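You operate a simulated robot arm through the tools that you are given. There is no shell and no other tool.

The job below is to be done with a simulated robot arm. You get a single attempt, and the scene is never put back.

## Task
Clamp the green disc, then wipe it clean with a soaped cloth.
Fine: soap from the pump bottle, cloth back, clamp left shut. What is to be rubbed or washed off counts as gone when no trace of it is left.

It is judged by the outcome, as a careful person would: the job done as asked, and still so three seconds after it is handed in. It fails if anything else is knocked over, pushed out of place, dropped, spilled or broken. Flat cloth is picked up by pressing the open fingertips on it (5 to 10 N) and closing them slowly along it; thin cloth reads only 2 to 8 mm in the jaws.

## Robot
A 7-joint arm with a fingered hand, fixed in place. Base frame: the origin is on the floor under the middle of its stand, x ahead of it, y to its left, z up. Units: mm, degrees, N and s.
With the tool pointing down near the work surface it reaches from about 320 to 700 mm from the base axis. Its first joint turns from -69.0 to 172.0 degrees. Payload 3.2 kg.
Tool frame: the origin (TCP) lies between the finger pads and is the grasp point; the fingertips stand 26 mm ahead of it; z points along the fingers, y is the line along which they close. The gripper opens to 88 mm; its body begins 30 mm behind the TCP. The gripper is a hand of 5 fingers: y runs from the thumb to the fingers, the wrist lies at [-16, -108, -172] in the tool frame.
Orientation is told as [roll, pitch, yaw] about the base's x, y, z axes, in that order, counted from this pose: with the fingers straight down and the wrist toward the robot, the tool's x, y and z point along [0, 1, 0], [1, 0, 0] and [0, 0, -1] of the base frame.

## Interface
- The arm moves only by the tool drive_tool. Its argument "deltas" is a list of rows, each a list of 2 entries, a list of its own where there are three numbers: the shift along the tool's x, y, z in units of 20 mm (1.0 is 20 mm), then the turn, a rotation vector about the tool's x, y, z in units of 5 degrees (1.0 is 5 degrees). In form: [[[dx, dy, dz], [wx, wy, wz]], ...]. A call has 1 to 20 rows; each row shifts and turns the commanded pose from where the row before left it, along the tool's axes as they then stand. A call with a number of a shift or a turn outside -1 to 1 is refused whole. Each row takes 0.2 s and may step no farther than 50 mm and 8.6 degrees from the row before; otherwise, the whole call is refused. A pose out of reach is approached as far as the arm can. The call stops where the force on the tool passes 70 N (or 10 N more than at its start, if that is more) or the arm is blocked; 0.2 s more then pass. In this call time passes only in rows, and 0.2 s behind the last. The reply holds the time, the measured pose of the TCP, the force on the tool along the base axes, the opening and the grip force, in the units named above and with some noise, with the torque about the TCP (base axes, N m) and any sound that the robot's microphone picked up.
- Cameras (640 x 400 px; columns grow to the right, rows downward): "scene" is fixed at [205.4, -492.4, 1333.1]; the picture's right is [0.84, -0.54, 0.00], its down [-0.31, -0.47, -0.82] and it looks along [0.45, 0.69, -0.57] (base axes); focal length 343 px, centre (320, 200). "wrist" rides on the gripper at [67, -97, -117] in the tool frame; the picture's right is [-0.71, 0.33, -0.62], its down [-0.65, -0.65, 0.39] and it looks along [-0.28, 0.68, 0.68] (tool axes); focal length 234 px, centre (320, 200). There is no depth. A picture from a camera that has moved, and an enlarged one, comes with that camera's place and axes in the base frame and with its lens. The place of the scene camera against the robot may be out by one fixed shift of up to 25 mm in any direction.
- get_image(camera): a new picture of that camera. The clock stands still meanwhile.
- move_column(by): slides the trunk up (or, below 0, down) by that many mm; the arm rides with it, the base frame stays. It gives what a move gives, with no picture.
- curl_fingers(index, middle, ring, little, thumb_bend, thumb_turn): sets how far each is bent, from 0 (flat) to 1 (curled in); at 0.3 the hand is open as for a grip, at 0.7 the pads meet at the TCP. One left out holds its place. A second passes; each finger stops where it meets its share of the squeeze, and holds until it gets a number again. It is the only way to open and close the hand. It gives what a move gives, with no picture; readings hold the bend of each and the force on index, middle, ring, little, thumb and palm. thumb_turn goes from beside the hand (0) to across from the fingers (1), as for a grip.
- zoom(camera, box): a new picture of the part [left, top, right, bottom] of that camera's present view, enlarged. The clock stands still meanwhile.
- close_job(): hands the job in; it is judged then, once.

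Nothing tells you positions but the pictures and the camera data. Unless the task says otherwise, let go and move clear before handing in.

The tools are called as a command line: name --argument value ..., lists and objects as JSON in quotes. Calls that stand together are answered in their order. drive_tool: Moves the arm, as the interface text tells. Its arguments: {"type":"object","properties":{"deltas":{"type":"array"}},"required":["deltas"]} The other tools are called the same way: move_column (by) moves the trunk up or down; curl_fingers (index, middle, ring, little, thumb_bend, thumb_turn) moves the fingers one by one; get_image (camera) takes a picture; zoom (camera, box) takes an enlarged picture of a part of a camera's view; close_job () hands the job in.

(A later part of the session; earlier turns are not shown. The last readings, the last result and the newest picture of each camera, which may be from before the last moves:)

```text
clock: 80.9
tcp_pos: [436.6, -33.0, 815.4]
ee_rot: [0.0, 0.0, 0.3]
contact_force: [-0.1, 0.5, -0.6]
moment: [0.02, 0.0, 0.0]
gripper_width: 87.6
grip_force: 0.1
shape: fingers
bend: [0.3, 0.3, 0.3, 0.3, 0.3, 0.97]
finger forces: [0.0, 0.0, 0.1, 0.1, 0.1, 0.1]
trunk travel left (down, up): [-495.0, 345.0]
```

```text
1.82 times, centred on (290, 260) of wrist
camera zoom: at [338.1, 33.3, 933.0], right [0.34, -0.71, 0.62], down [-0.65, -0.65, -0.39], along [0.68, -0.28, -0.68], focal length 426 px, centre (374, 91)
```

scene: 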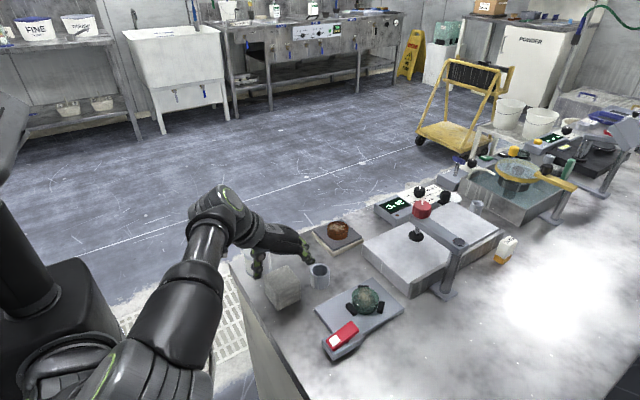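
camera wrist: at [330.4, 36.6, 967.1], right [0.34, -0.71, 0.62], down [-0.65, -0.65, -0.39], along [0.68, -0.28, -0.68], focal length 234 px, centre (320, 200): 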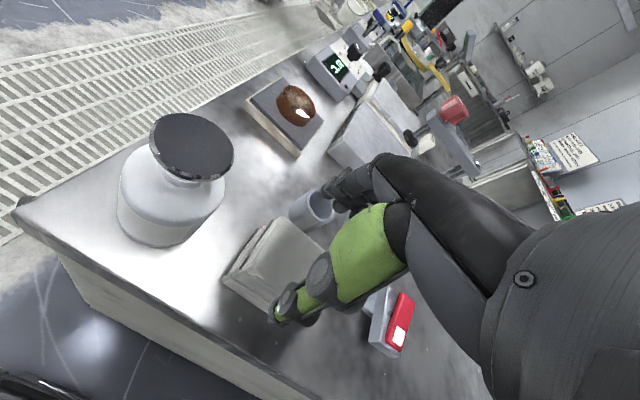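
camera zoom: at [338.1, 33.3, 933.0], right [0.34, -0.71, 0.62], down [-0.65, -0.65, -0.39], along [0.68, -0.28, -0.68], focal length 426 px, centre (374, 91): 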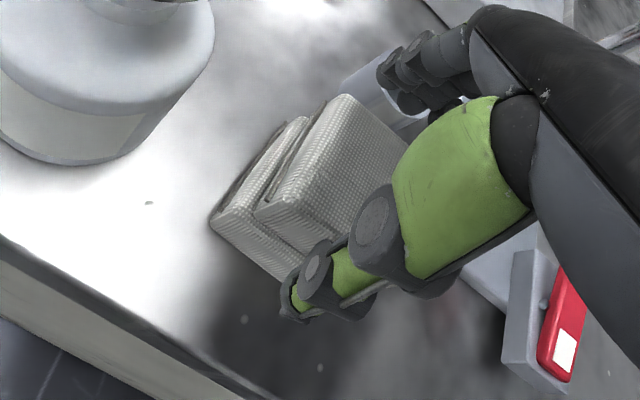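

Opening the hand let the middle finger brush the cup, but the cup hasn't moved in the picture. I'm now above the cup's rim. I'll lower 3 mm and re-grip the top cloth, thumb first and then the fingers.

drive_tool --deltas '[[[0, 0, 0.15], [0, 0, 0]], [[0, 0, 0], [0, 0, 0]]]'

curl_fingers --thumb_bend 0.38 --index 0.42 --middle 0.42 --ring 0.42

zoom --camera "scene" --box '[230, 210, 340, 310]'

```text
clock: 81.5
tcp_pos: [436.1, -33.5, 811.9]
ee_rot: [0.0, -0.1, 0.3]
contact_force: [0.0, 0.0, -0.3]
moment: [-0.04, 0.02, 0.0]
gripper_width: 87.3
grip_force: 0.1
shape: fingers
bend: [0.3, 0.3, 0.3, 0.3, 0.3, 0.97]
finger forces: [0.1, 0.0, 0.1, 0.0, 0.1, 0.0]
trunk travel left (down, up): [-495.0, 345.0]
```

```text
clock: 82.5
tcp_pos: [435.8, -32.4, 810.4]
ee_rot: [0.0, 0.1, 0.3]
contact_force: [0.0, -0.2, -0.1]
moment: [0.03, -0.05, -0.01]
gripper_width: 67.6
grip_force: 0.0
shape: fingers
bend: [0.42, 0.42, 0.42, 0.3, 0.38, 0.97]
finger forces: [0.1, 0.0, 0.0, 0.0, 0.0, 0.1]
trunk travel left (down, up): [-495.0, 345.0]
```

```text
4.00 times, centred on (285, 260) of scene
camera zoom: at [205.4, -492.4, 1333.1], right [0.84, -0.54, 0.0], down [-0.31, -0.47, -0.82], along [0.45, 0.69, -0.57], focal length 1373 px, centre (460, -40)
```

zoom: 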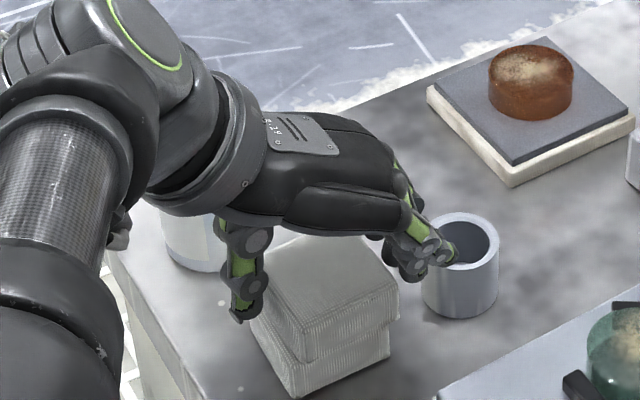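

curl_fingers --thumb_bend 0.42 --index 0.46 --middle 0.48 --ring 0.48

curl_fingers --thumb_bend 0.46 --index 0.5 --middle 0.52 --ring 0.52

zoom --camera "scene" --box '[230, 210, 340, 310]'

zoom --camera "wrist" --box '[180, 150, 400, 370]'

```text
clock: 83.5
tcp_pos: [435.8, -32.6, 811.8]
ee_rot: [0.1, 0.0, 0.2]
contact_force: [-0.2, 0.0, 0.5]
moment: [0.0, 0.03, 0.0]
gripper_width: 62.6
grip_force: 2.4
shape: fingers
bend: [0.45, 0.47, 0.47, 0.3, 0.4, 0.97]
finger forces: [0.8, 0.8, 0.8, 0.0, 2.3, 0.0]
trunk travel left (down, up): [-495.0, 345.0]
```

```text
clock: 84.5
tcp_pos: [437.2, -32.4, 811.3]
ee_rot: [0.0, 0.0, 0.4]
contact_force: [1.0, 0.1, 1.7]
moment: [0.0, 0.01, 0.02]
gripper_width: 61.7
grip_force: 6.6
shape: fingers
bend: [0.47, 0.49, 0.49, 0.3, 0.41, 0.96]
finger forces: [2.6, 2.3, 1.8, 0.0, 5.8, 0.0]
trunk travel left (down, up): [-495.0, 345.0]
```

```text
4.00 times, centred on (285, 260) of scene
camera zoom: at [205.4, -492.4, 1333.1], right [0.84, -0.54, 0.0], down [-0.31, -0.47, -0.82], along [0.45, 0.69, -0.57], focal length 1373 px, centre (460, -40)
```

zoom: 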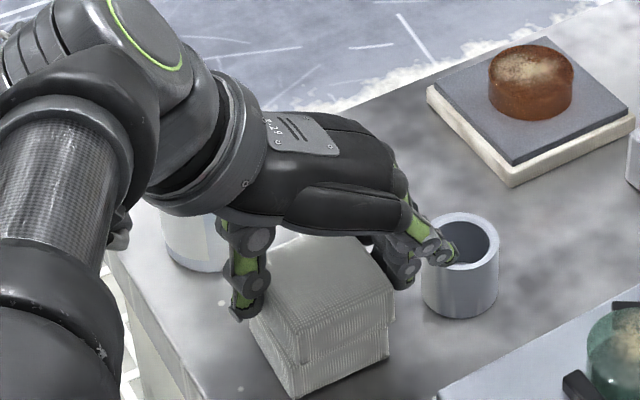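

```text
1.82 times, centred on (290, 260) of wrist
camera zoom: at [338.2, 33.5, 929.4], right [0.34, -0.71, 0.62], down [-0.65, -0.65, -0.39], along [0.68, -0.28, -0.68], focal length 426 px, centre (374, 91)
```

zoom: 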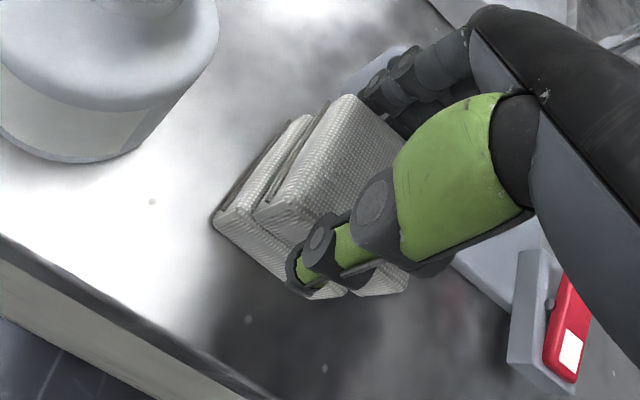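

curl_fingers --thumb_bend 0.52 --index 0.56 --middle 0.58 --ring 0.58

drive_tool --deltas '[[[0, 0, -0.3], [0, 0, 0]], [[0, 0, -0.5], [0, 0, 0]], [[0, 0, -0.7], [0, 0, 0]], [[0, 0, -0.7], [0, 0, 0]], [[0, 0, -0.7], [0, 0, 0]]]'

zoom --camera "scene" --box '[230, 190, 340, 310]'

zoom --camera "wrist" --box '[180, 150, 400, 370]'

```text
clock: 85.5
tcp_pos: [436.1, -32.7, 810.6]
ee_rot: [0.0, 0.0, 0.2]
contact_force: [1.2, -0.1, 3.9]
moment: [0.03, 0.11, -0.05]
gripper_width: 61.2
grip_force: 12.7
shape: fingers
bend: [0.5, 0.52, 0.52, 0.3, 0.41, 0.96]
finger forces: [5.6, 3.8, 3.2, 0.1, 12.3, 0.0]
trunk travel left (down, up): [-495.0, 345.0]
```

```text
clock: 86.7
tcp_pos: [436.3, -33.7, 869.3]
ee_rot: [0.0, 0.1, 0.3]
contact_force: [0.3, -0.2, -0.1]
moment: [0.01, -0.06, -0.01]
gripper_width: 61.3
grip_force: 11.9
shape: fingers
bend: [0.51, 0.52, 0.52, 0.3, 0.41, 0.95]
finger forces: [5.2, 3.8, 3.0, 0.1, 11.6, 0.0]
trunk travel left (down, up): [-495.0, 345.0]
```

```text
3.33 times, centred on (285, 250) of scene
camera zoom: at [205.4, -492.4, 1333.1], right [0.84, -0.54, 0.0], down [-0.31, -0.47, -0.82], along [0.45, 0.69, -0.57], focal length 1144 px, centre (437, 33)
```

zoom: 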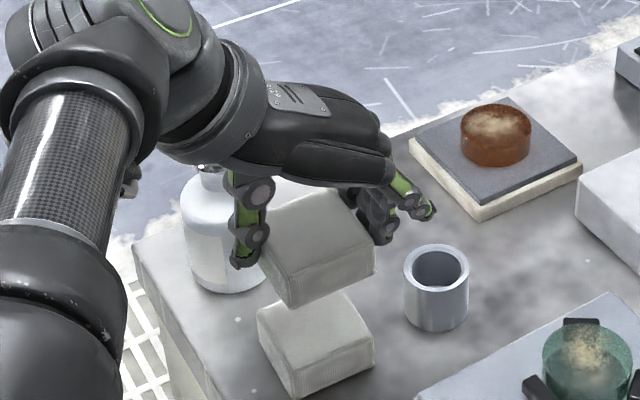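

```text
1.82 times, centred on (290, 260) of wrist
camera zoom: at [338.0, 32.4, 987.5], right [0.34, -0.71, 0.62], down [-0.65, -0.65, -0.39], along [0.68, -0.28, -0.68], focal length 426 px, centre (374, 91)
```

zoom: 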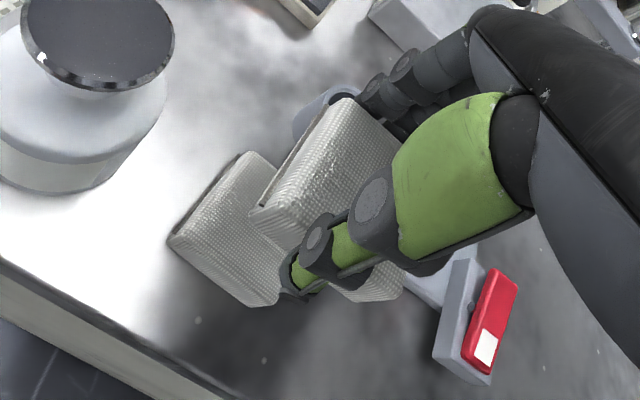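

I have only the top cloth now, with its lower ~12 mm exposed below the fingertips (bottom at about TCP-40). I'll raise and move over the pump dish at (413.5, 69).

drive_tool --deltas '[[[0, 0, -0.9], [0, 0, 0]], [[0, 0, -0.9], [0, 0, 0]], [[0, 0, -0.9], [0, 0, 0]], [[0.858, -0.125, 0], [0, 0, 0]], [[0.858, -0.125, 0], [0, 0, 0]], [[0.858, -0.125, 0], [0, 0, 0]], [[0.858, -0.125, 0], [0, 0, 0]], [[0.858, -0.125, 0], [0, 0, 0]], [[0.858, -0.125, 0], [0, 0, 0]], [[0, 0, 0], [0, 0, 0]]]'

get_image --camera "scene"

zoom --camera "scene" --box '[200, 170, 320, 300]'

get_image --camera "wrist"

```text
clock: 88.9
tcp_pos: [420.8, 70.4, 921.9]
ee_rot: [0.0, 0.0, 0.3]
contact_force: [0.1, -0.3, -0.6]
moment: [0.03, 0.01, 0.04]
gripper_width: 61.0
grip_force: 11.4
shape: fingers
bend: [0.51, 0.52, 0.52, 0.3, 0.41, 0.95]
finger forces: [5.1, 3.7, 2.9, 0.0, 11.7, 0.0]
trunk travel left (down, up): [-495.0, 345.0]
```

```text
taken
```

scene: 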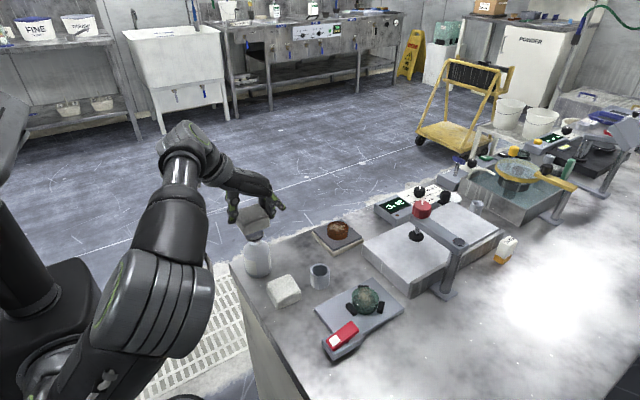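

```text
3.08 times, centred on (260, 235) of scene
camera zoom: at [205.4, -492.4, 1333.1], right [0.84, -0.54, 0.0], down [-0.31, -0.47, -0.82], along [0.45, 0.69, -0.57], focal length 1056 px, centre (505, 92)
```

zoom: 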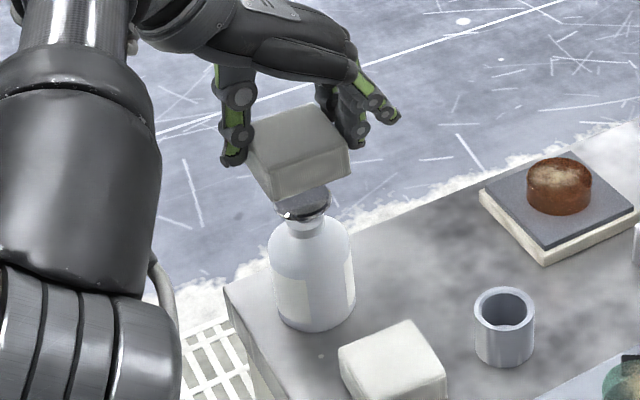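

```text
taken
camera wrist: at [323.0, 136.8, 1040.4], right [0.34, -0.71, 0.62], down [-0.65, -0.65, -0.39], along [0.68, -0.28, -0.68], focal length 234 px, centre (320, 200)
```

wrist: 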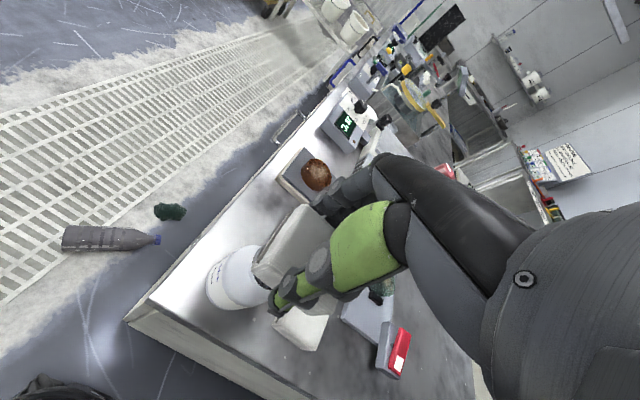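

zoom --camera "wrist" --box '[200, 240, 280, 315]'

zoom --camera "scene" --box '[235, 195, 285, 250]'

```text
5.33 times, centred on (240, 278) of wrist
camera zoom: at [323.0, 136.8, 1040.4], right [0.34, -0.71, 0.62], down [-0.65, -0.65, -0.39], along [0.68, -0.28, -0.68], focal length 1249 px, centre (747, -213)
```

zoom: 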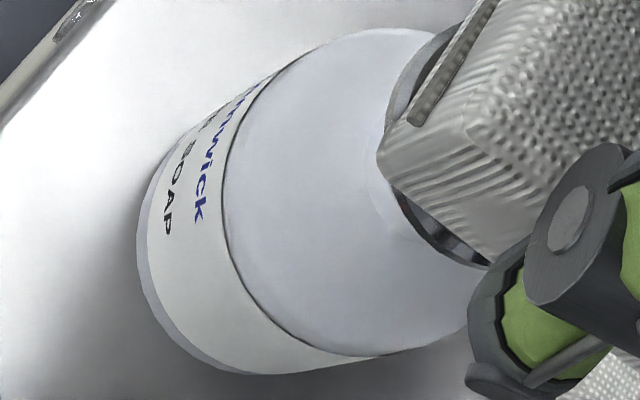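

```text
7.27 times, centred on (260, 222) of scene
camera zoom: at [205.4, -492.4, 1333.1], right [0.84, -0.54, 0.0], down [-0.31, -0.47, -0.82], along [0.45, 0.69, -0.57], focal length 2496 px, centre (756, 36)
```

zoom: 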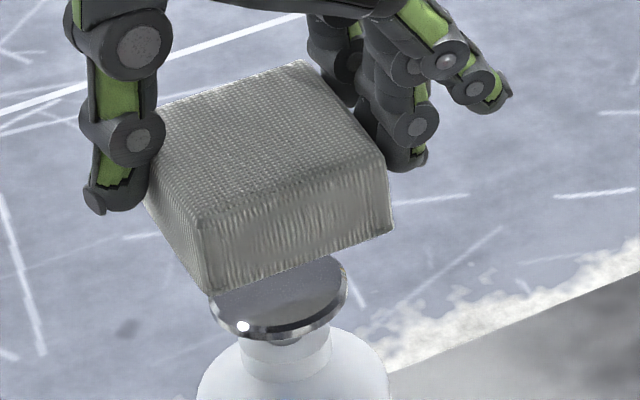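

The label reads "Gleamwick RINSE SOAP", so this is the soap pump. I'll shift 5 mm left to centre the cloth on the dish and lower onto it.

drive_tool --deltas '[[[0.25, 0, 0.4], [0, 0, 0]], [[0, 0, 0.5], [0, 0, 0]], [[0, 0, 0.3], [0, 0, 0]], [[0, 0, 0], [0, 0, 0]]]'

drive_tool --deltas '[[[0, 0, 0.15], [0, 0, 0]], [[0, 0, 0.15], [0, 0, 0]], [[0, 0, 0], [0, 0, 0]]]'

zoom --camera "scene" --box '[225, 195, 285, 260]'

```text
clock: 89.9
tcp_pos: [421.7, 74.2, 897.4]
ee_rot: [0.0, 0.0, 0.3]
contact_force: [-0.3, -0.1, 0.3]
moment: [-0.01, -0.01, 0.03]
gripper_width: 60.9
grip_force: 11.5
shape: fingers
bend: [0.51, 0.52, 0.52, 0.3, 0.41, 0.95]
finger forces: [5.2, 3.7, 2.9, 0.0, 11.7, 0.0]
trunk travel left (down, up): [-495.0, 345.0]
```

```text
clock: 90.7
tcp_pos: [420.7, 75.5, 893.9]
ee_rot: [0.0, 0.0, 0.3]
contact_force: [0.2, -0.6, 0.0]
moment: [-0.03, 0.03, -0.01]
gripper_width: 60.9
grip_force: 12.4
shape: fingers
bend: [0.51, 0.52, 0.52, 0.3, 0.41, 0.95]
finger forces: [5.2, 3.6, 3.0, 0.0, 11.6, 0.0]
trunk travel left (down, up): [-495.0, 345.0]
```

```text
6.15 times, centred on (255, 228) of scene
camera zoom: at [205.4, -492.4, 1333.1], right [0.84, -0.54, 0.0], down [-0.31, -0.47, -0.82], along [0.45, 0.69, -0.57], focal length 2112 px, centre (720, 31)
```

zoom: 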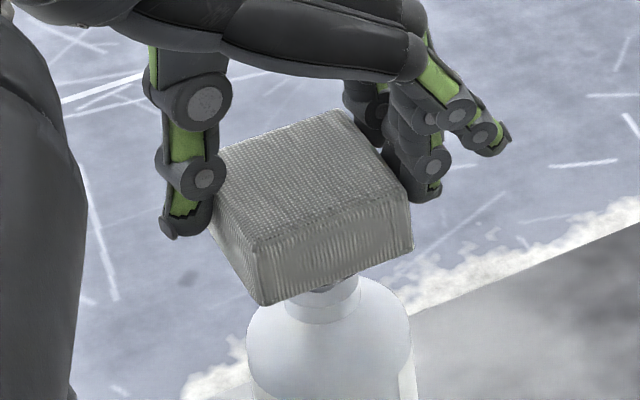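

drive_tool --deltas '[[[0, 0, 0.12], [0, 0, 0]], [[0, 0, 0.12], [0, 0, 0]], [[0, 0, 0], [0, 0, 0]]]'

drive_tool --deltas '[[[0, 0, 0.12], [0, 0, 0]], [[0, 0, 0.12], [0, 0, 0]], [[0, 0, 0], [0, 0, 0]]]'

```text
clock: 91.5
tcp_pos: [421.2, 74.7, 888.3]
ee_rot: [0.0, 0.0, 0.2]
contact_force: [1.2, -0.4, 0.8]
moment: [0.03, 0.03, 0.0]
gripper_width: 60.9
grip_force: 11.7
shape: fingers
bend: [0.51, 0.52, 0.52, 0.3, 0.41, 0.95]
finger forces: [5.4, 3.7, 3.0, 0.0, 11.7, 0.0]
trunk travel left (down, up): [-495.0, 345.0]
```

```text
clock: 92.3
tcp_pos: [420.5, 75.0, 883.5]
ee_rot: [0.0, 0.1, 0.2]
contact_force: [0.9, 0.4, 1.7]
moment: [0.0, 0.01, -0.02]
gripper_width: 61.2
grip_force: 11.9
shape: fingers
bend: [0.51, 0.52, 0.52, 0.3, 0.41, 0.95]
finger forces: [5.6, 4.0, 3.2, 0.1, 11.8, 0.0]
trunk travel left (down, up): [-495.0, 345.0]
```

drive_tool --deltas '[[[0, 0, 0.12], [0, 0, 0]], [[0, 0, 0.12], [0, 0, 0]], [[0, 0, 0], [0, 0, 0]]]'

zoom --camera "scene" --box '[225, 200, 285, 265]'

zoom --camera "wrist" --box '[200, 170, 360, 330]'

```text
clock: 93.1
tcp_pos: [420.4, 75.2, 879.3]
ee_rot: [0.1, -0.2, 0.3]
contact_force: [1.4, 1.1, 12.4]
moment: [0.03, 0.19, 0.01]
gripper_width: 60.9
grip_force: 13.9
shape: fingers
bend: [0.51, 0.52, 0.52, 0.3, 0.41, 0.95]
finger forces: [6.8, 4.0, 3.2, 0.0, 13.7, 0.0]
trunk travel left (down, up): [-495.0, 345.0]
```

```text
6.15 times, centred on (255, 232) of scene
camera zoom: at [205.4, -492.4, 1333.1], right [0.84, -0.54, 0.0], down [-0.31, -0.47, -0.82], along [0.45, 0.69, -0.57], focal length 2112 px, centre (720, 0)
```

zoom: 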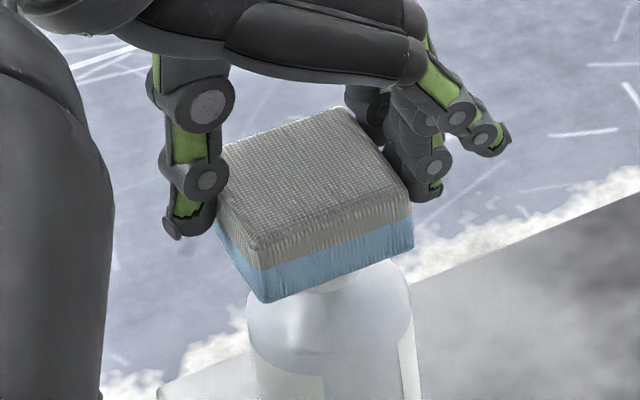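

```text
2.50 times, centred on (280, 250) of wrist
camera zoom: at [321.8, 141.4, 997.9], right [0.33, -0.71, 0.62], down [-0.65, -0.65, -0.39], along [0.68, -0.27, -0.68], focal length 585 px, centre (420, 75)
```

zoom: 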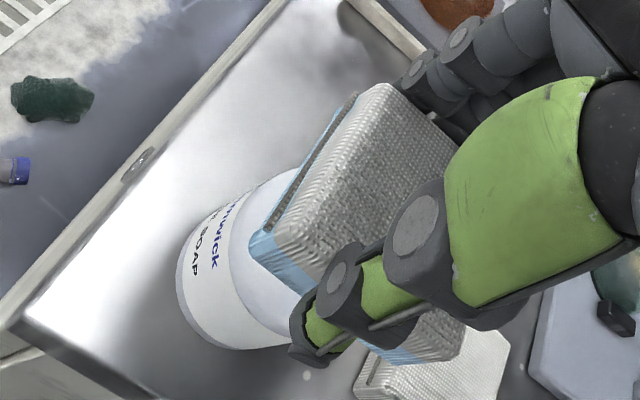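

The cloth's underside has turned blue with soap, so the pump works. I'll lift straight up.

drive_tool --deltas '[[[0, 0, -0.2], [0, 0, 0]], [[0, 0, -0.4], [0, 0, 0]], [[0, 0, -0.6], [0, 0, 0]], [[0, 0, -0.8], [0, 0, 0]], [[0, 0, -0.8], [0, 0, 0]], [[0, 0, -0.5], [0, 0, 0]]]'

zoom --camera "scene" --box '[210, 170, 310, 300]'

get_image --camera "scene"

```text
clock: 94.5
tcp_pos: [420.6, 75.4, 945.9]
ee_rot: [-0.1, 0.1, 0.2]
contact_force: [0.4, 0.2, -1.5]
moment: [-0.01, 0.0, 0.02]
gripper_width: 61.0
grip_force: 11.9
shape: fingers
bend: [0.51, 0.52, 0.53, 0.3, 0.41, 0.95]
finger forces: [5.2, 3.7, 3.0, 0.1, 11.7, 0.0]
trunk travel left (down, up): [-495.0, 345.0]
```

```text
3.08 times, centred on (260, 235) of scene
camera zoom: at [205.4, -492.4, 1333.1], right [0.84, -0.54, 0.0], down [-0.31, -0.47, -0.82], along [0.45, 0.69, -0.57], focal length 1056 px, centre (505, 92)
```

zoom: 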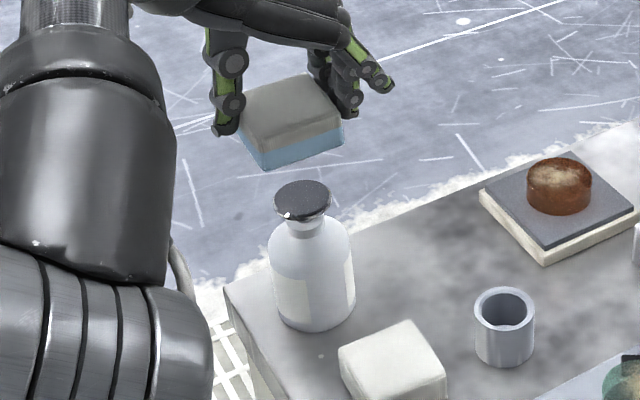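

```text
taken
```

scene: 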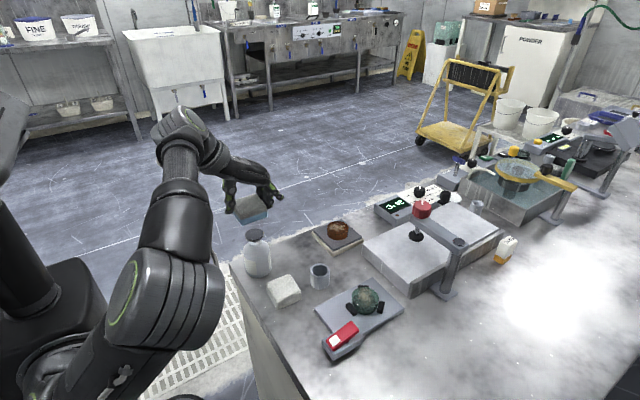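

The bottle is still upright. I'll now carry the soaped cloth to above the clamped disc.

drive_tool --deltas '[[[-0.927, 0.606, 0], [0, 0, 0]], [[-0.927, 0.606, 0], [0, 0, 0]], [[-0.927, 0.606, 0], [0, 0, 0]], [[-0.927, 0.606, 0], [0, 0, 0]], [[-0.927, 0.606, 0], [0, 0, 0]], [[-0.927, 0.606, 0], [0, 0, 0]], [[-0.927, 0.606, 0], [0, 0, 0]], [[-0.927, 0.606, 0], [0, 0, 0]], [[-0.927, 0.606, 0], [0, 0, 0]], [[-0.927, 0.606, 0], [0, 0, 0]], [[-0.927, 0.606, 0], [0, 0, 0]], [[-0.927, 0.606, 0], [0, 0, 0]], [[0, 0, 0], [0, 0, 0]]]'

get_image --camera "scene"

zoom --camera "scene" --box '[300, 200, 430, 340]'

get_image --camera "wrist"

```text
clock: 97.3
tcp_pos: [566.9, -145.5, 944.6]
ee_rot: [0.0, 0.1, 0.3]
contact_force: [-0.5, 0.0, -0.7]
moment: [0.01, 0.03, -0.02]
gripper_width: 60.9
grip_force: 11.7
shape: fingers
bend: [0.51, 0.52, 0.53, 0.3, 0.41, 0.95]
finger forces: [5.3, 3.6, 2.9, 0.1, 11.5, 0.0]
trunk travel left (down, up): [-495.0, 345.0]
```

```text
taken
```

scene: 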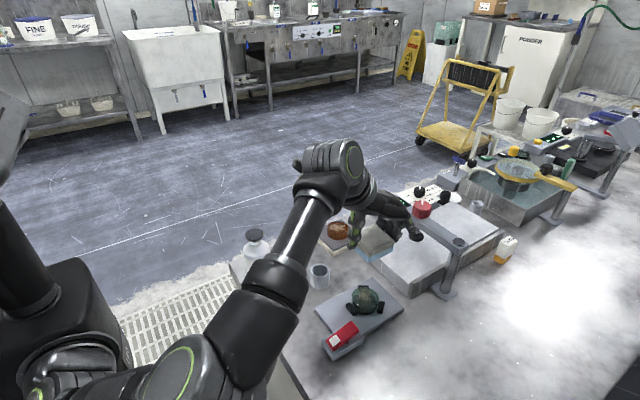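

```text
2.86 times, centred on (365, 270) of scene
camera zoom: at [205.4, -492.4, 1333.1], right [0.84, -0.54, 0.0], down [-0.31, -0.47, -0.82], along [0.45, 0.69, -0.57], focal length 980 px, centre (191, 0)
```

zoom: 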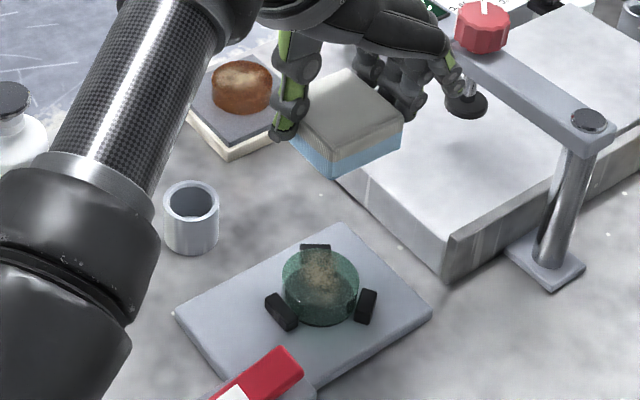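

```text
taken
camera wrist: at [469.8, -79.3, 1063.0], right [0.34, -0.71, 0.62], down [-0.65, -0.65, -0.39], along [0.68, -0.28, -0.68], focal length 234 px, centre (320, 200)
```

wrist: 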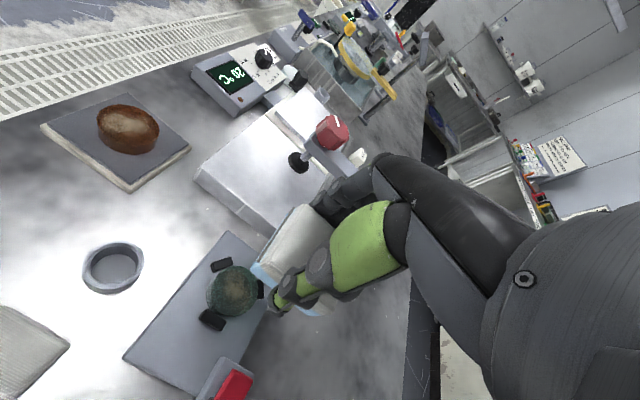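

zoom --camera "wrist" --box '[190, 240, 290, 340]'

zoom --camera "scene" --box '[340, 275, 390, 325]'

zoom --camera "scene" --box '[340, 195, 430, 275]'

```text
4.00 times, centred on (240, 290) of wrist
camera zoom: at [469.8, -79.3, 1063.0], right [0.34, -0.71, 0.62], down [-0.65, -0.65, -0.39], along [0.68, -0.28, -0.68], focal length 937 px, centre (640, -160)
```

zoom: 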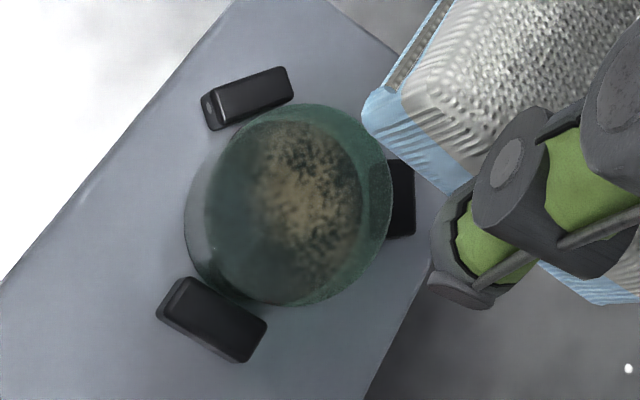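

```text
8.00 times, centred on (365, 300) of scene
camera zoom: at [205.4, -492.4, 1333.1], right [0.84, -0.54, 0.0], down [-0.31, -0.47, -0.82], along [0.45, 0.69, -0.57], focal length 2745 px, centre (-40, -600)
```

zoom: 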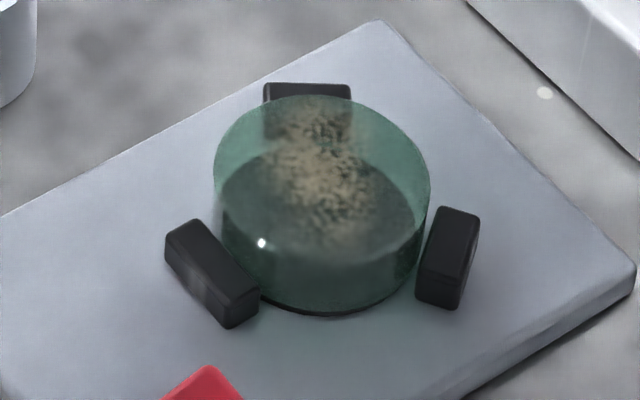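

```text
5.00 times, centred on (385, 235) of scene
camera zoom: at [205.4, -492.4, 1333.1], right [0.84, -0.54, 0.0], down [-0.31, -0.47, -0.82], along [0.45, 0.69, -0.57], focal length 1716 px, centre (-5, 25)
```

zoom: 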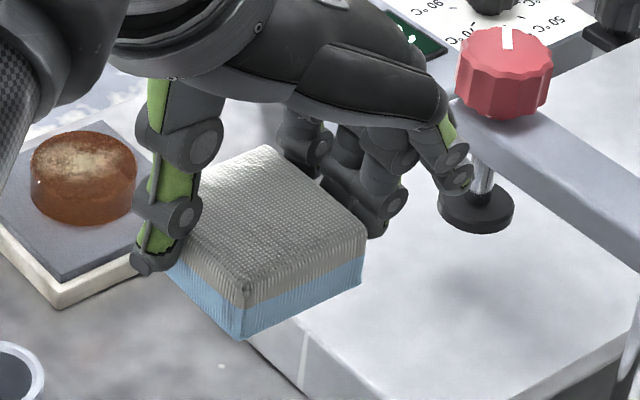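

The smudge sits on the disc's upper face, and the disc centre is ≈(556.5, -154). I'll align the cloth over it and descend.

drive_tool --deltas '[[[-0.1, -0.25, 0.9], [0, 0, 0]], [[0, 0, 0.9], [0, 0, 0]], [[0, 0, 0.9], [0, 0, 0]], [[0, 0, 0.9], [0, 0, 0]], [[0, 0, 0.9], [0, 0, 0]], [[0, 0, 0.8], [0, 0, 0]], [[0, 0, 0], [0, 0, 0]]]'

get_image --camera "scene"

zoom --camera "scene" --box '[320, 235, 420, 335]'

zoom --camera "wrist" --box '[200, 170, 360, 330]'

```text
clock: 98.9
tcp_pos: [561.6, -148.8, 838.0]
ee_rot: [0.0, 0.0, 0.3]
contact_force: [0.9, 0.0, -0.6]
moment: [0.01, -0.03, 0.0]
gripper_width: 61.1
grip_force: 11.7
shape: fingers
bend: [0.51, 0.52, 0.53, 0.3, 0.42, 0.95]
finger forces: [5.2, 3.6, 2.9, 0.0, 11.6, 0.1]
trunk travel left (down, up): [-495.0, 345.0]
```

```text
taken
```

scene: 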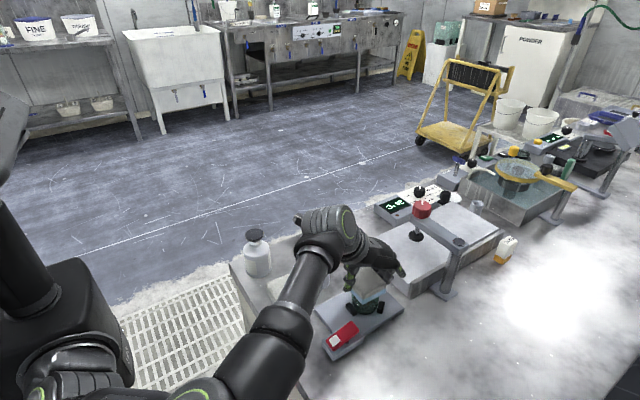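

```text
4.00 times, centred on (370, 285) of scene
camera zoom: at [205.4, -492.4, 1333.1], right [0.84, -0.54, 0.0], down [-0.31, -0.47, -0.82], along [0.45, 0.69, -0.57], focal length 1373 px, centre (120, -140)
```

zoom: 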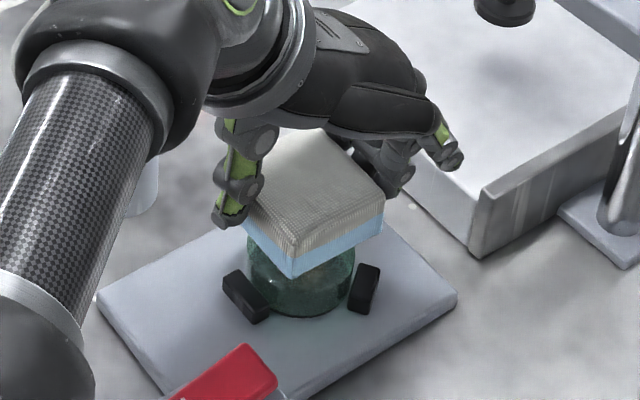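

```text
2.50 times, centred on (280, 250) of wrist
camera zoom: at [463.9, -81.5, 956.4], right [0.34, -0.71, 0.62], down [-0.65, -0.65, -0.39], along [0.68, -0.28, -0.68], focal length 585 px, centre (420, 75)
```

zoom: 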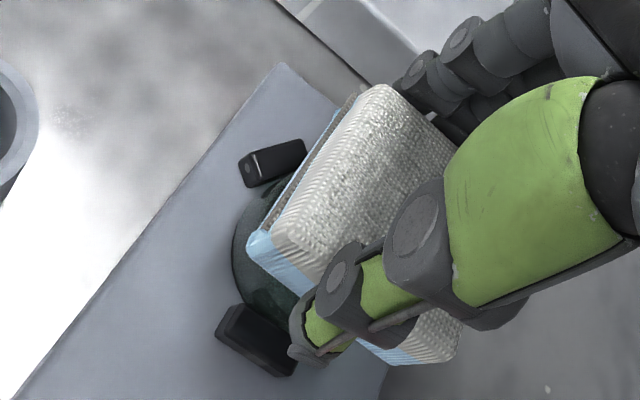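

drive_tool --deltas '[[[0, 0, 0.5], [0, 0, 0]], [[0, 0, 0.4], [0, 0, 0]], [[0, 0, 0.2], [0, 0, 0]], [[0, 0, 0.2], [0, 0, 0]], [[0, 0, 0], [0, 0, 0]]]'

drive_tool --deltas '[[[0, 0, 0.1], [0, 0, 0]], [[0, 0, 0.1], [0, 0, 0]], [[0, 0, 0], [0, 0, 0]]]'

```text
clock: 100.1
tcp_pos: [562.2, -147.8, 814.8]
ee_rot: [0.2, -0.3, 0.3]
contact_force: [1.7, -0.8, 13.3]
moment: [-0.03, 0.19, 0.02]
gripper_width: 61.2
grip_force: 13.8
shape: fingers
bend: [0.51, 0.52, 0.53, 0.3, 0.41, 0.96]
finger forces: [6.5, 4.0, 3.3, 0.0, 13.8, 0.0]
trunk travel left (down, up): [-495.0, 345.0]
```

```text
clock: 100.9
tcp_pos: [561.8, -145.6, 812.6]
ee_rot: [0.2, -0.6, 0.3]
contact_force: [6.6, -3.7, 28.8]
moment: [-0.02, -0.1, 0.01]
gripper_width: 60.9
grip_force: 16.9
shape: fingers
bend: [0.5, 0.52, 0.53, 0.3, 0.42, 0.96]
finger forces: [11.4, 5.3, 4.3, 0.0, 13.7, 0.0]
trunk travel left (down, up): [-495.0, 345.0]
```

The pressure is a bit high, so I'll ease up to about 10 N and then look before rubbing.

drive_tool --deltas '[[[0, 0, -0.22], [0, 0, 0]], [[0, 0, 0], [0, 0, 0]]]'

zoom --camera "scene" --box '[320, 235, 420, 335]'

zoom --camera "wrist" --box '[200, 150, 360, 310]'

```text
clock: 101.5
tcp_pos: [560.9, -147.6, 814.0]
ee_rot: [0.0, 0.0, 0.2]
contact_force: [5.0, -2.0, 16.7]
moment: [-0.01, -0.2, -0.03]
gripper_width: 61.4
grip_force: 16.1
shape: fingers
bend: [0.5, 0.52, 0.53, 0.3, 0.42, 0.96]
finger forces: [9.9, 5.0, 4.2, 0.0, 12.2, 0.0]
trunk travel left (down, up): [-495.0, 345.0]
```

```text
4.00 times, centred on (370, 285) of scene
camera zoom: at [205.4, -492.4, 1333.1], right [0.84, -0.54, 0.0], down [-0.31, -0.47, -0.82], along [0.45, 0.69, -0.57], focal length 1373 px, centre (120, -140)
```

zoom: 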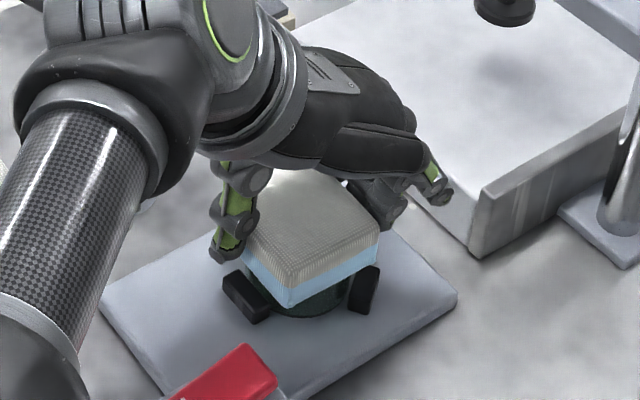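

```text
2.50 times, centred on (280, 230) of wrist
camera zoom: at [462.5, -80.7, 931.4], right [0.34, -0.71, 0.62], down [-0.65, -0.65, -0.39], along [0.68, -0.28, -0.68], focal length 585 px, centre (420, 125)
```

zoom: 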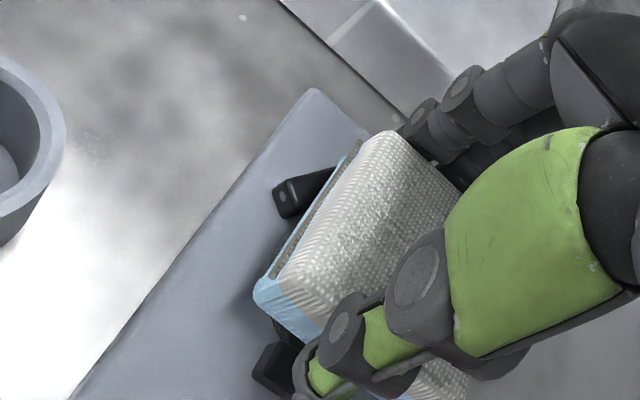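

drive_tool --deltas '[[[0, 0, -0.08], [0, 0, 0]], [[0.3, 0, 0], [0, 0, 0]], [[0.3, 0, 0], [0, 0, 0]], [[-0.3, 0, 0], [0, 0, 0]], [[-0.3, 0, 0], [0, 0, 0]], [[-0.3, 0, 0], [0, 0, 0]], [[-0.3, 0, 0], [0, 0, 0]], [[0.3, 0, 0], [0, 0, 0]], [[0.3, 0, 0], [0, 0, 0]]]'

zoom --camera "scene" --box '[320, 235, 420, 335]'

```text
clock: 103.5
tcp_pos: [562.5, -149.1, 814.6]
ee_rot: [0.0, 0.0, 0.1]
contact_force: [-0.1, -1.0, 3.3]
moment: [0.03, -0.03, 0.02]
gripper_width: 61.5
grip_force: 13.5
shape: fingers
bend: [0.5, 0.52, 0.53, 0.3, 0.42, 0.95]
finger forces: [6.6, 3.7, 3.0, 0.0, 13.3, 0.1]
trunk travel left (down, up): [-495.0, 345.0]
```

```text
4.00 times, centred on (370, 285) of scene
camera zoom: at [205.4, -492.4, 1333.1], right [0.84, -0.54, 0.0], down [-0.31, -0.47, -0.82], along [0.45, 0.69, -0.57], focal length 1373 px, centre (120, -140)
```

zoom: 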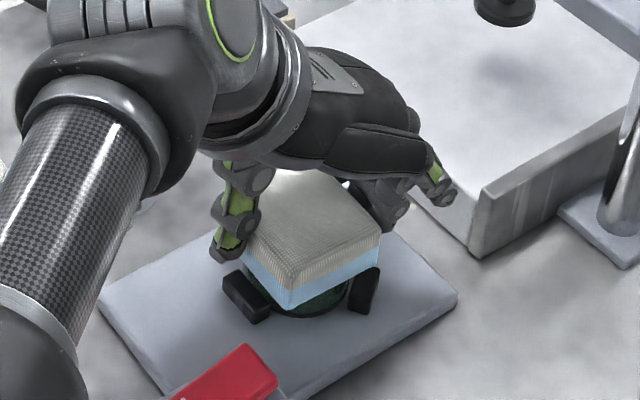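

Pressure has dropped to about 3 N, so I'll press slightly more and rub in both directions.

drive_tool --deltas '[[[0, 0, 0.09], [0, 0, 0]], [[0.35, 0, 0], [0, 0, 0]], [[0.35, 0, 0], [0, 0, 0]], [[-0.35, 0, 0], [0, 0, 0]], [[-0.35, 0, 0], [0, 0, 0]], [[-0.35, 0, 0], [0, 0, 0]], [[-0.35, 0, 0], [0, 0, 0]], [[0.35, 0, 0], [0, 0, 0]], [[0.35, 0, 0], [0, 0, 0]], [[0, 0.3, 0], [0, 0, 0]], [[0, 0.3, 0], [0, 0, 0]], [[0, -0.3, 0], [0, 0, 0]], [[0, -0.3, 0], [0, 0, 0]], [[0, -0.3, 0], [0, 0, 0]], [[0, -0.3, 0], [0, 0, 0]], [[0, 0.3, 0], [0, 0, 0]], [[0, 0.3, 0], [0, 0, 0]]]'

zoom --camera "scene" --box '[320, 235, 420, 335]'

```text
clock: 107.1
tcp_pos: [559.1, -149.0, 813.3]
ee_rot: [0.0, 0.1, 0.3]
contact_force: [-2.9, -0.1, 9.0]
moment: [0.04, 0.03, -0.01]
gripper_width: 62.3
grip_force: 13.7
shape: fingers
bend: [0.51, 0.53, 0.54, 0.3, 0.41, 0.95]
finger forces: [6.8, 3.1, 2.5, 0.0, 15.2, 0.0]
trunk travel left (down, up): [-495.0, 345.0]
```

```text
4.00 times, centred on (370, 285) of scene
camera zoom: at [205.4, -492.4, 1333.1], right [0.84, -0.54, 0.0], down [-0.31, -0.47, -0.82], along [0.45, 0.69, -0.57], focal length 1373 px, centre (120, -140)
```

zoom: 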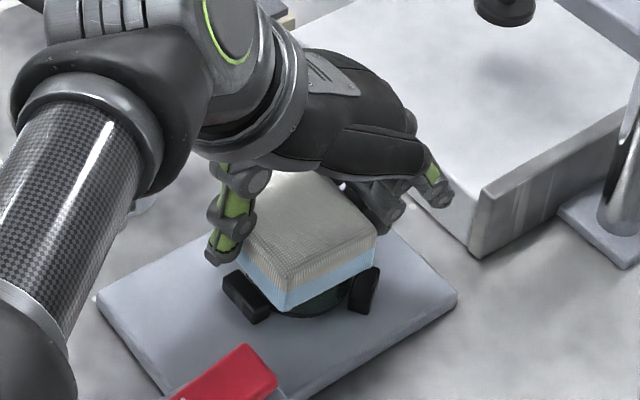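

Good contact at 9 N. I'll do another set with diagonals, then lift to inspect.

drive_tool --deltas '[[[0.35, 0.25, 0], [0, 0, 0]], [[0.35, 0.2, 0], [0, 0, 0]], [[-0.35, -0.2, 0], [0, 0, 0]], [[-0.35, -0.25, 0], [0, 0, 0]], [[-0.35, -0.2, 0], [0, 0, 0]], [[-0.35, -0.2, 0], [0, 0, 0]], [[0.35, 0.2, 0], [0, 0, 0]], [[0.35, 0.2, 0], [0, 0, 0]], [[0.35, -0.2, 0], [0, 0, 0]], [[0.35, -0.2, 0], [0, 0, 0]], [[-0.35, 0.2, 0], [0, 0, 0]], [[-0.35, 0.2, 0], [0, 0, 0]], [[-0.35, 0.2, 0], [0, 0, 0]], [[-0.35, 0.2, 0], [0, 0, 0]], [[0.35, -0.2, 0], [0, 0, 0]], [[0.35, -0.2, 0], [0, 0, 0]]]'

drive_tool --deltas '[[[0, 0, -0.5], [0, 0, 0]], [[0, 0, -0.8], [0, 0, 0]], [[0, 0, -0.9], [0, 0, 0]], [[0, 0, -0.9], [0, 0, 0]], [[0, 0, -0.9], [0, 0, 0]], [[0, 0, -0.9], [0, 0, 0]]]'

zoom --camera "scene" --box '[330, 255, 400, 335]'

zoom --camera "wrist" --box '[180, 200, 340, 340]'

```text
clock: 110.5
tcp_pos: [562.1, -148.4, 813.2]
ee_rot: [-0.1, 0.0, 0.3]
contact_force: [-0.1, -1.3, 3.8]
moment: [0.01, -0.02, -0.01]
gripper_width: 62.2
grip_force: 13.7
shape: fingers
bend: [0.5, 0.53, 0.53, 0.3, 0.41, 0.95]
finger forces: [7.2, 3.7, 3.0, 0.1, 12.9, 0.0]
trunk travel left (down, up): [-495.0, 345.0]
```

```text
clock: 111.9
tcp_pos: [560.7, -149.8, 909.8]
ee_rot: [0.0, 0.1, 0.2]
contact_force: [-0.7, 0.0, 0.0]
moment: [-0.01, -0.01, 0.01]
gripper_width: 61.9
grip_force: 11.9
shape: fingers
bend: [0.5, 0.53, 0.53, 0.3, 0.41, 0.95]
finger forces: [6.1, 3.5, 2.8, 0.0, 12.2, 0.0]
trunk travel left (down, up): [-495.0, 345.0]
```

```text
5.00 times, centred on (365, 295) of scene
camera zoom: at [205.4, -492.4, 1333.1], right [0.84, -0.54, 0.0], down [-0.31, -0.47, -0.82], along [0.45, 0.69, -0.57], focal length 1716 px, centre (95, -275)
```

zoom: 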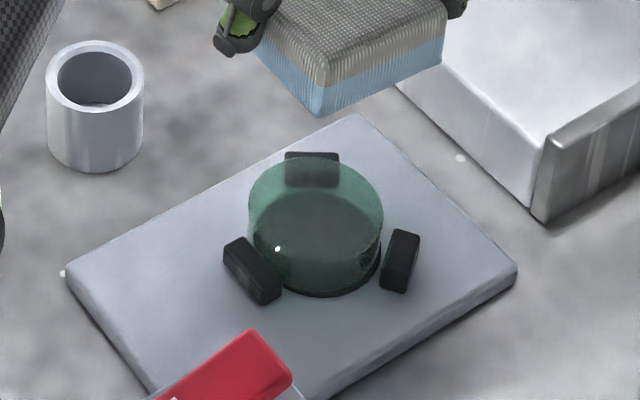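

```text
2.86 times, centred on (260, 270) of wrist
camera zoom: at [462.6, -82.2, 1029.0], right [0.34, -0.71, 0.62], down [-0.65, -0.65, -0.39], along [0.68, -0.28, -0.68], focal length 669 px, centre (491, 0)
```

zoom: 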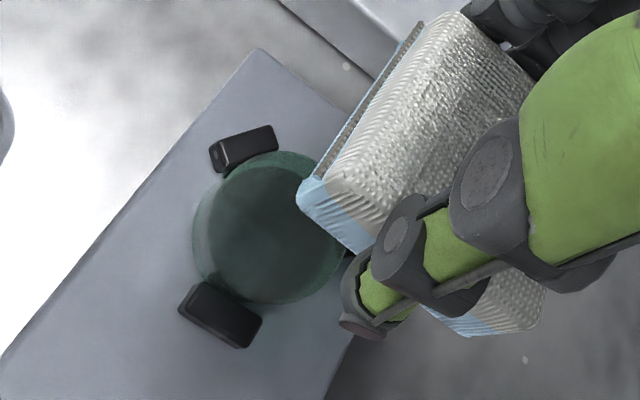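

The smudge looks gone. I'll inspect very closely for any trace from both cameras.

zoom --camera "scene" --box '[350, 280, 382, 304]'

zoom --camera "wrist" --box '[215, 240, 275, 290]'

```text
16.00 times, centred on (366, 292) of scene
camera zoom: at [205.4, -492.4, 1333.1], right [0.84, -0.54, 0.0], down [-0.31, -0.47, -0.82], along [0.45, 0.69, -0.57], focal length 5490 px, centre (-416, -1272)
```

zoom: 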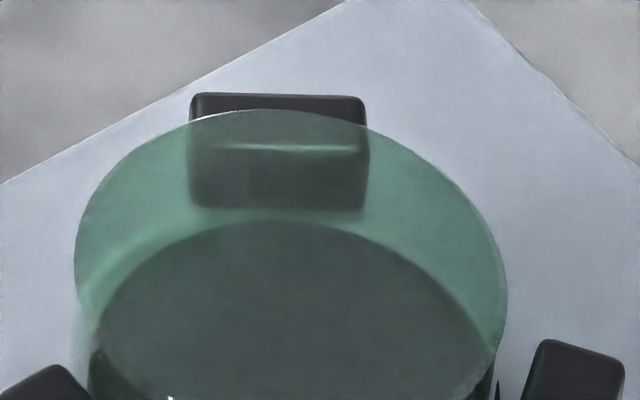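

```text
8.00 times, centred on (245, 265) of wrist
camera zoom: at [462.6, -82.2, 1029.0], right [0.34, -0.71, 0.62], down [-0.65, -0.65, -0.39], along [0.68, -0.28, -0.68], focal length 1873 px, centre (920, -320)
```

zoom: 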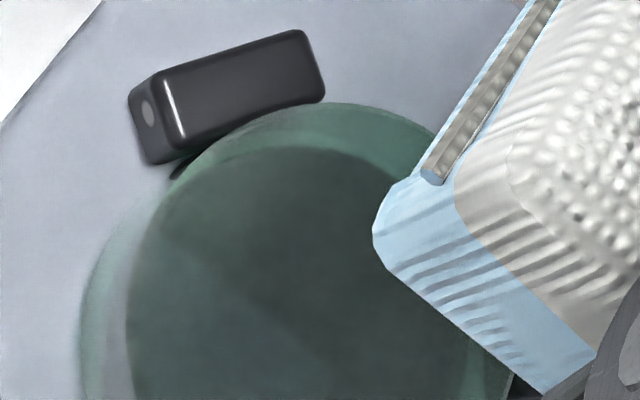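

zoom --camera "scene" --box '[345, 285, 387, 317]'

drive_tool --deltas '[[[0, 0, -0.5], [0, 0, 0]], [[1, 0, -0.5], [0, 0, 0]], [[1, 0, 0], [0, 0, 0]], [[1, 0, 0], [0, 0, 0]]]'

get_image --camera "wrist"

get_image --camera "scene"

```text
12.50 times, centred on (366, 301) of scene
camera zoom: at [205.4, -492.4, 1333.1], right [0.84, -0.54, 0.0], down [-0.31, -0.47, -0.82], along [0.45, 0.69, -0.57], focal length 4289 px, centre (-255, -1062)
```

zoom: 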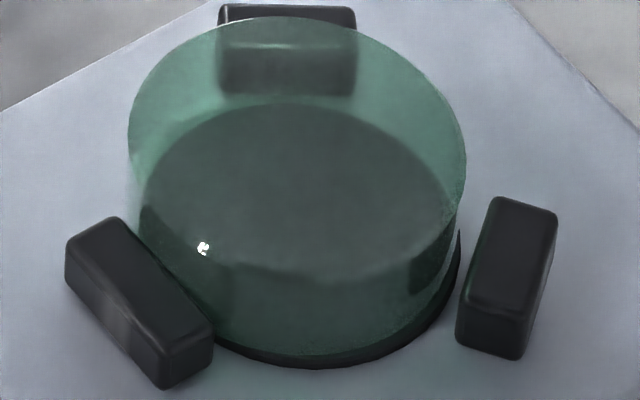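

```text
clock: 112.9
tcp_pos: [561.7, -88.9, 930.8]
ee_rot: [0.0, 0.1, 0.3]
contact_force: [0.5, 0.0, -0.3]
moment: [0.0, 0.06, 0.0]
gripper_width: 61.9
grip_force: 11.8
shape: fingers
bend: [0.5, 0.53, 0.53, 0.3, 0.41, 0.95]
finger forces: [5.9, 3.5, 2.8, 0.1, 12.0, 0.1]
trunk travel left (down, up): [-495.0, 345.0]
```

```text
taken
camera wrist: at [463.1, -21.8, 1049.0], right [0.34, -0.71, 0.62], down [-0.65, -0.65, -0.39], along [0.68, -0.28, -0.68], focal length 234 px, centre (320, 200)
```

wrist: 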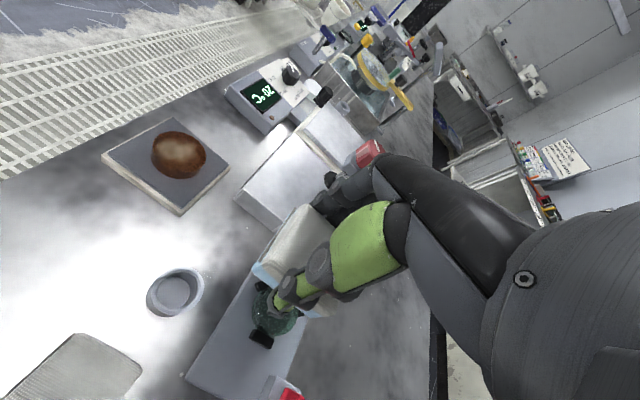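

```text
taken
```

scene: 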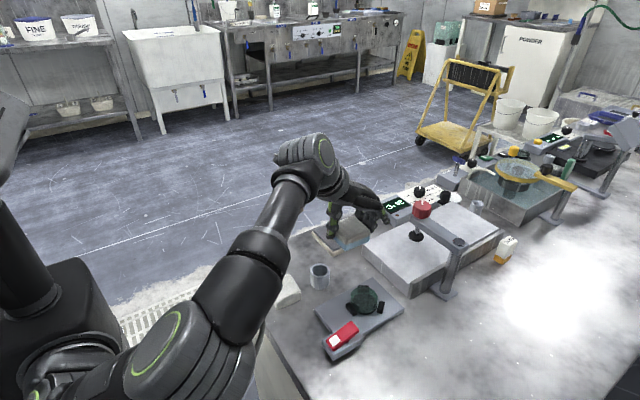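

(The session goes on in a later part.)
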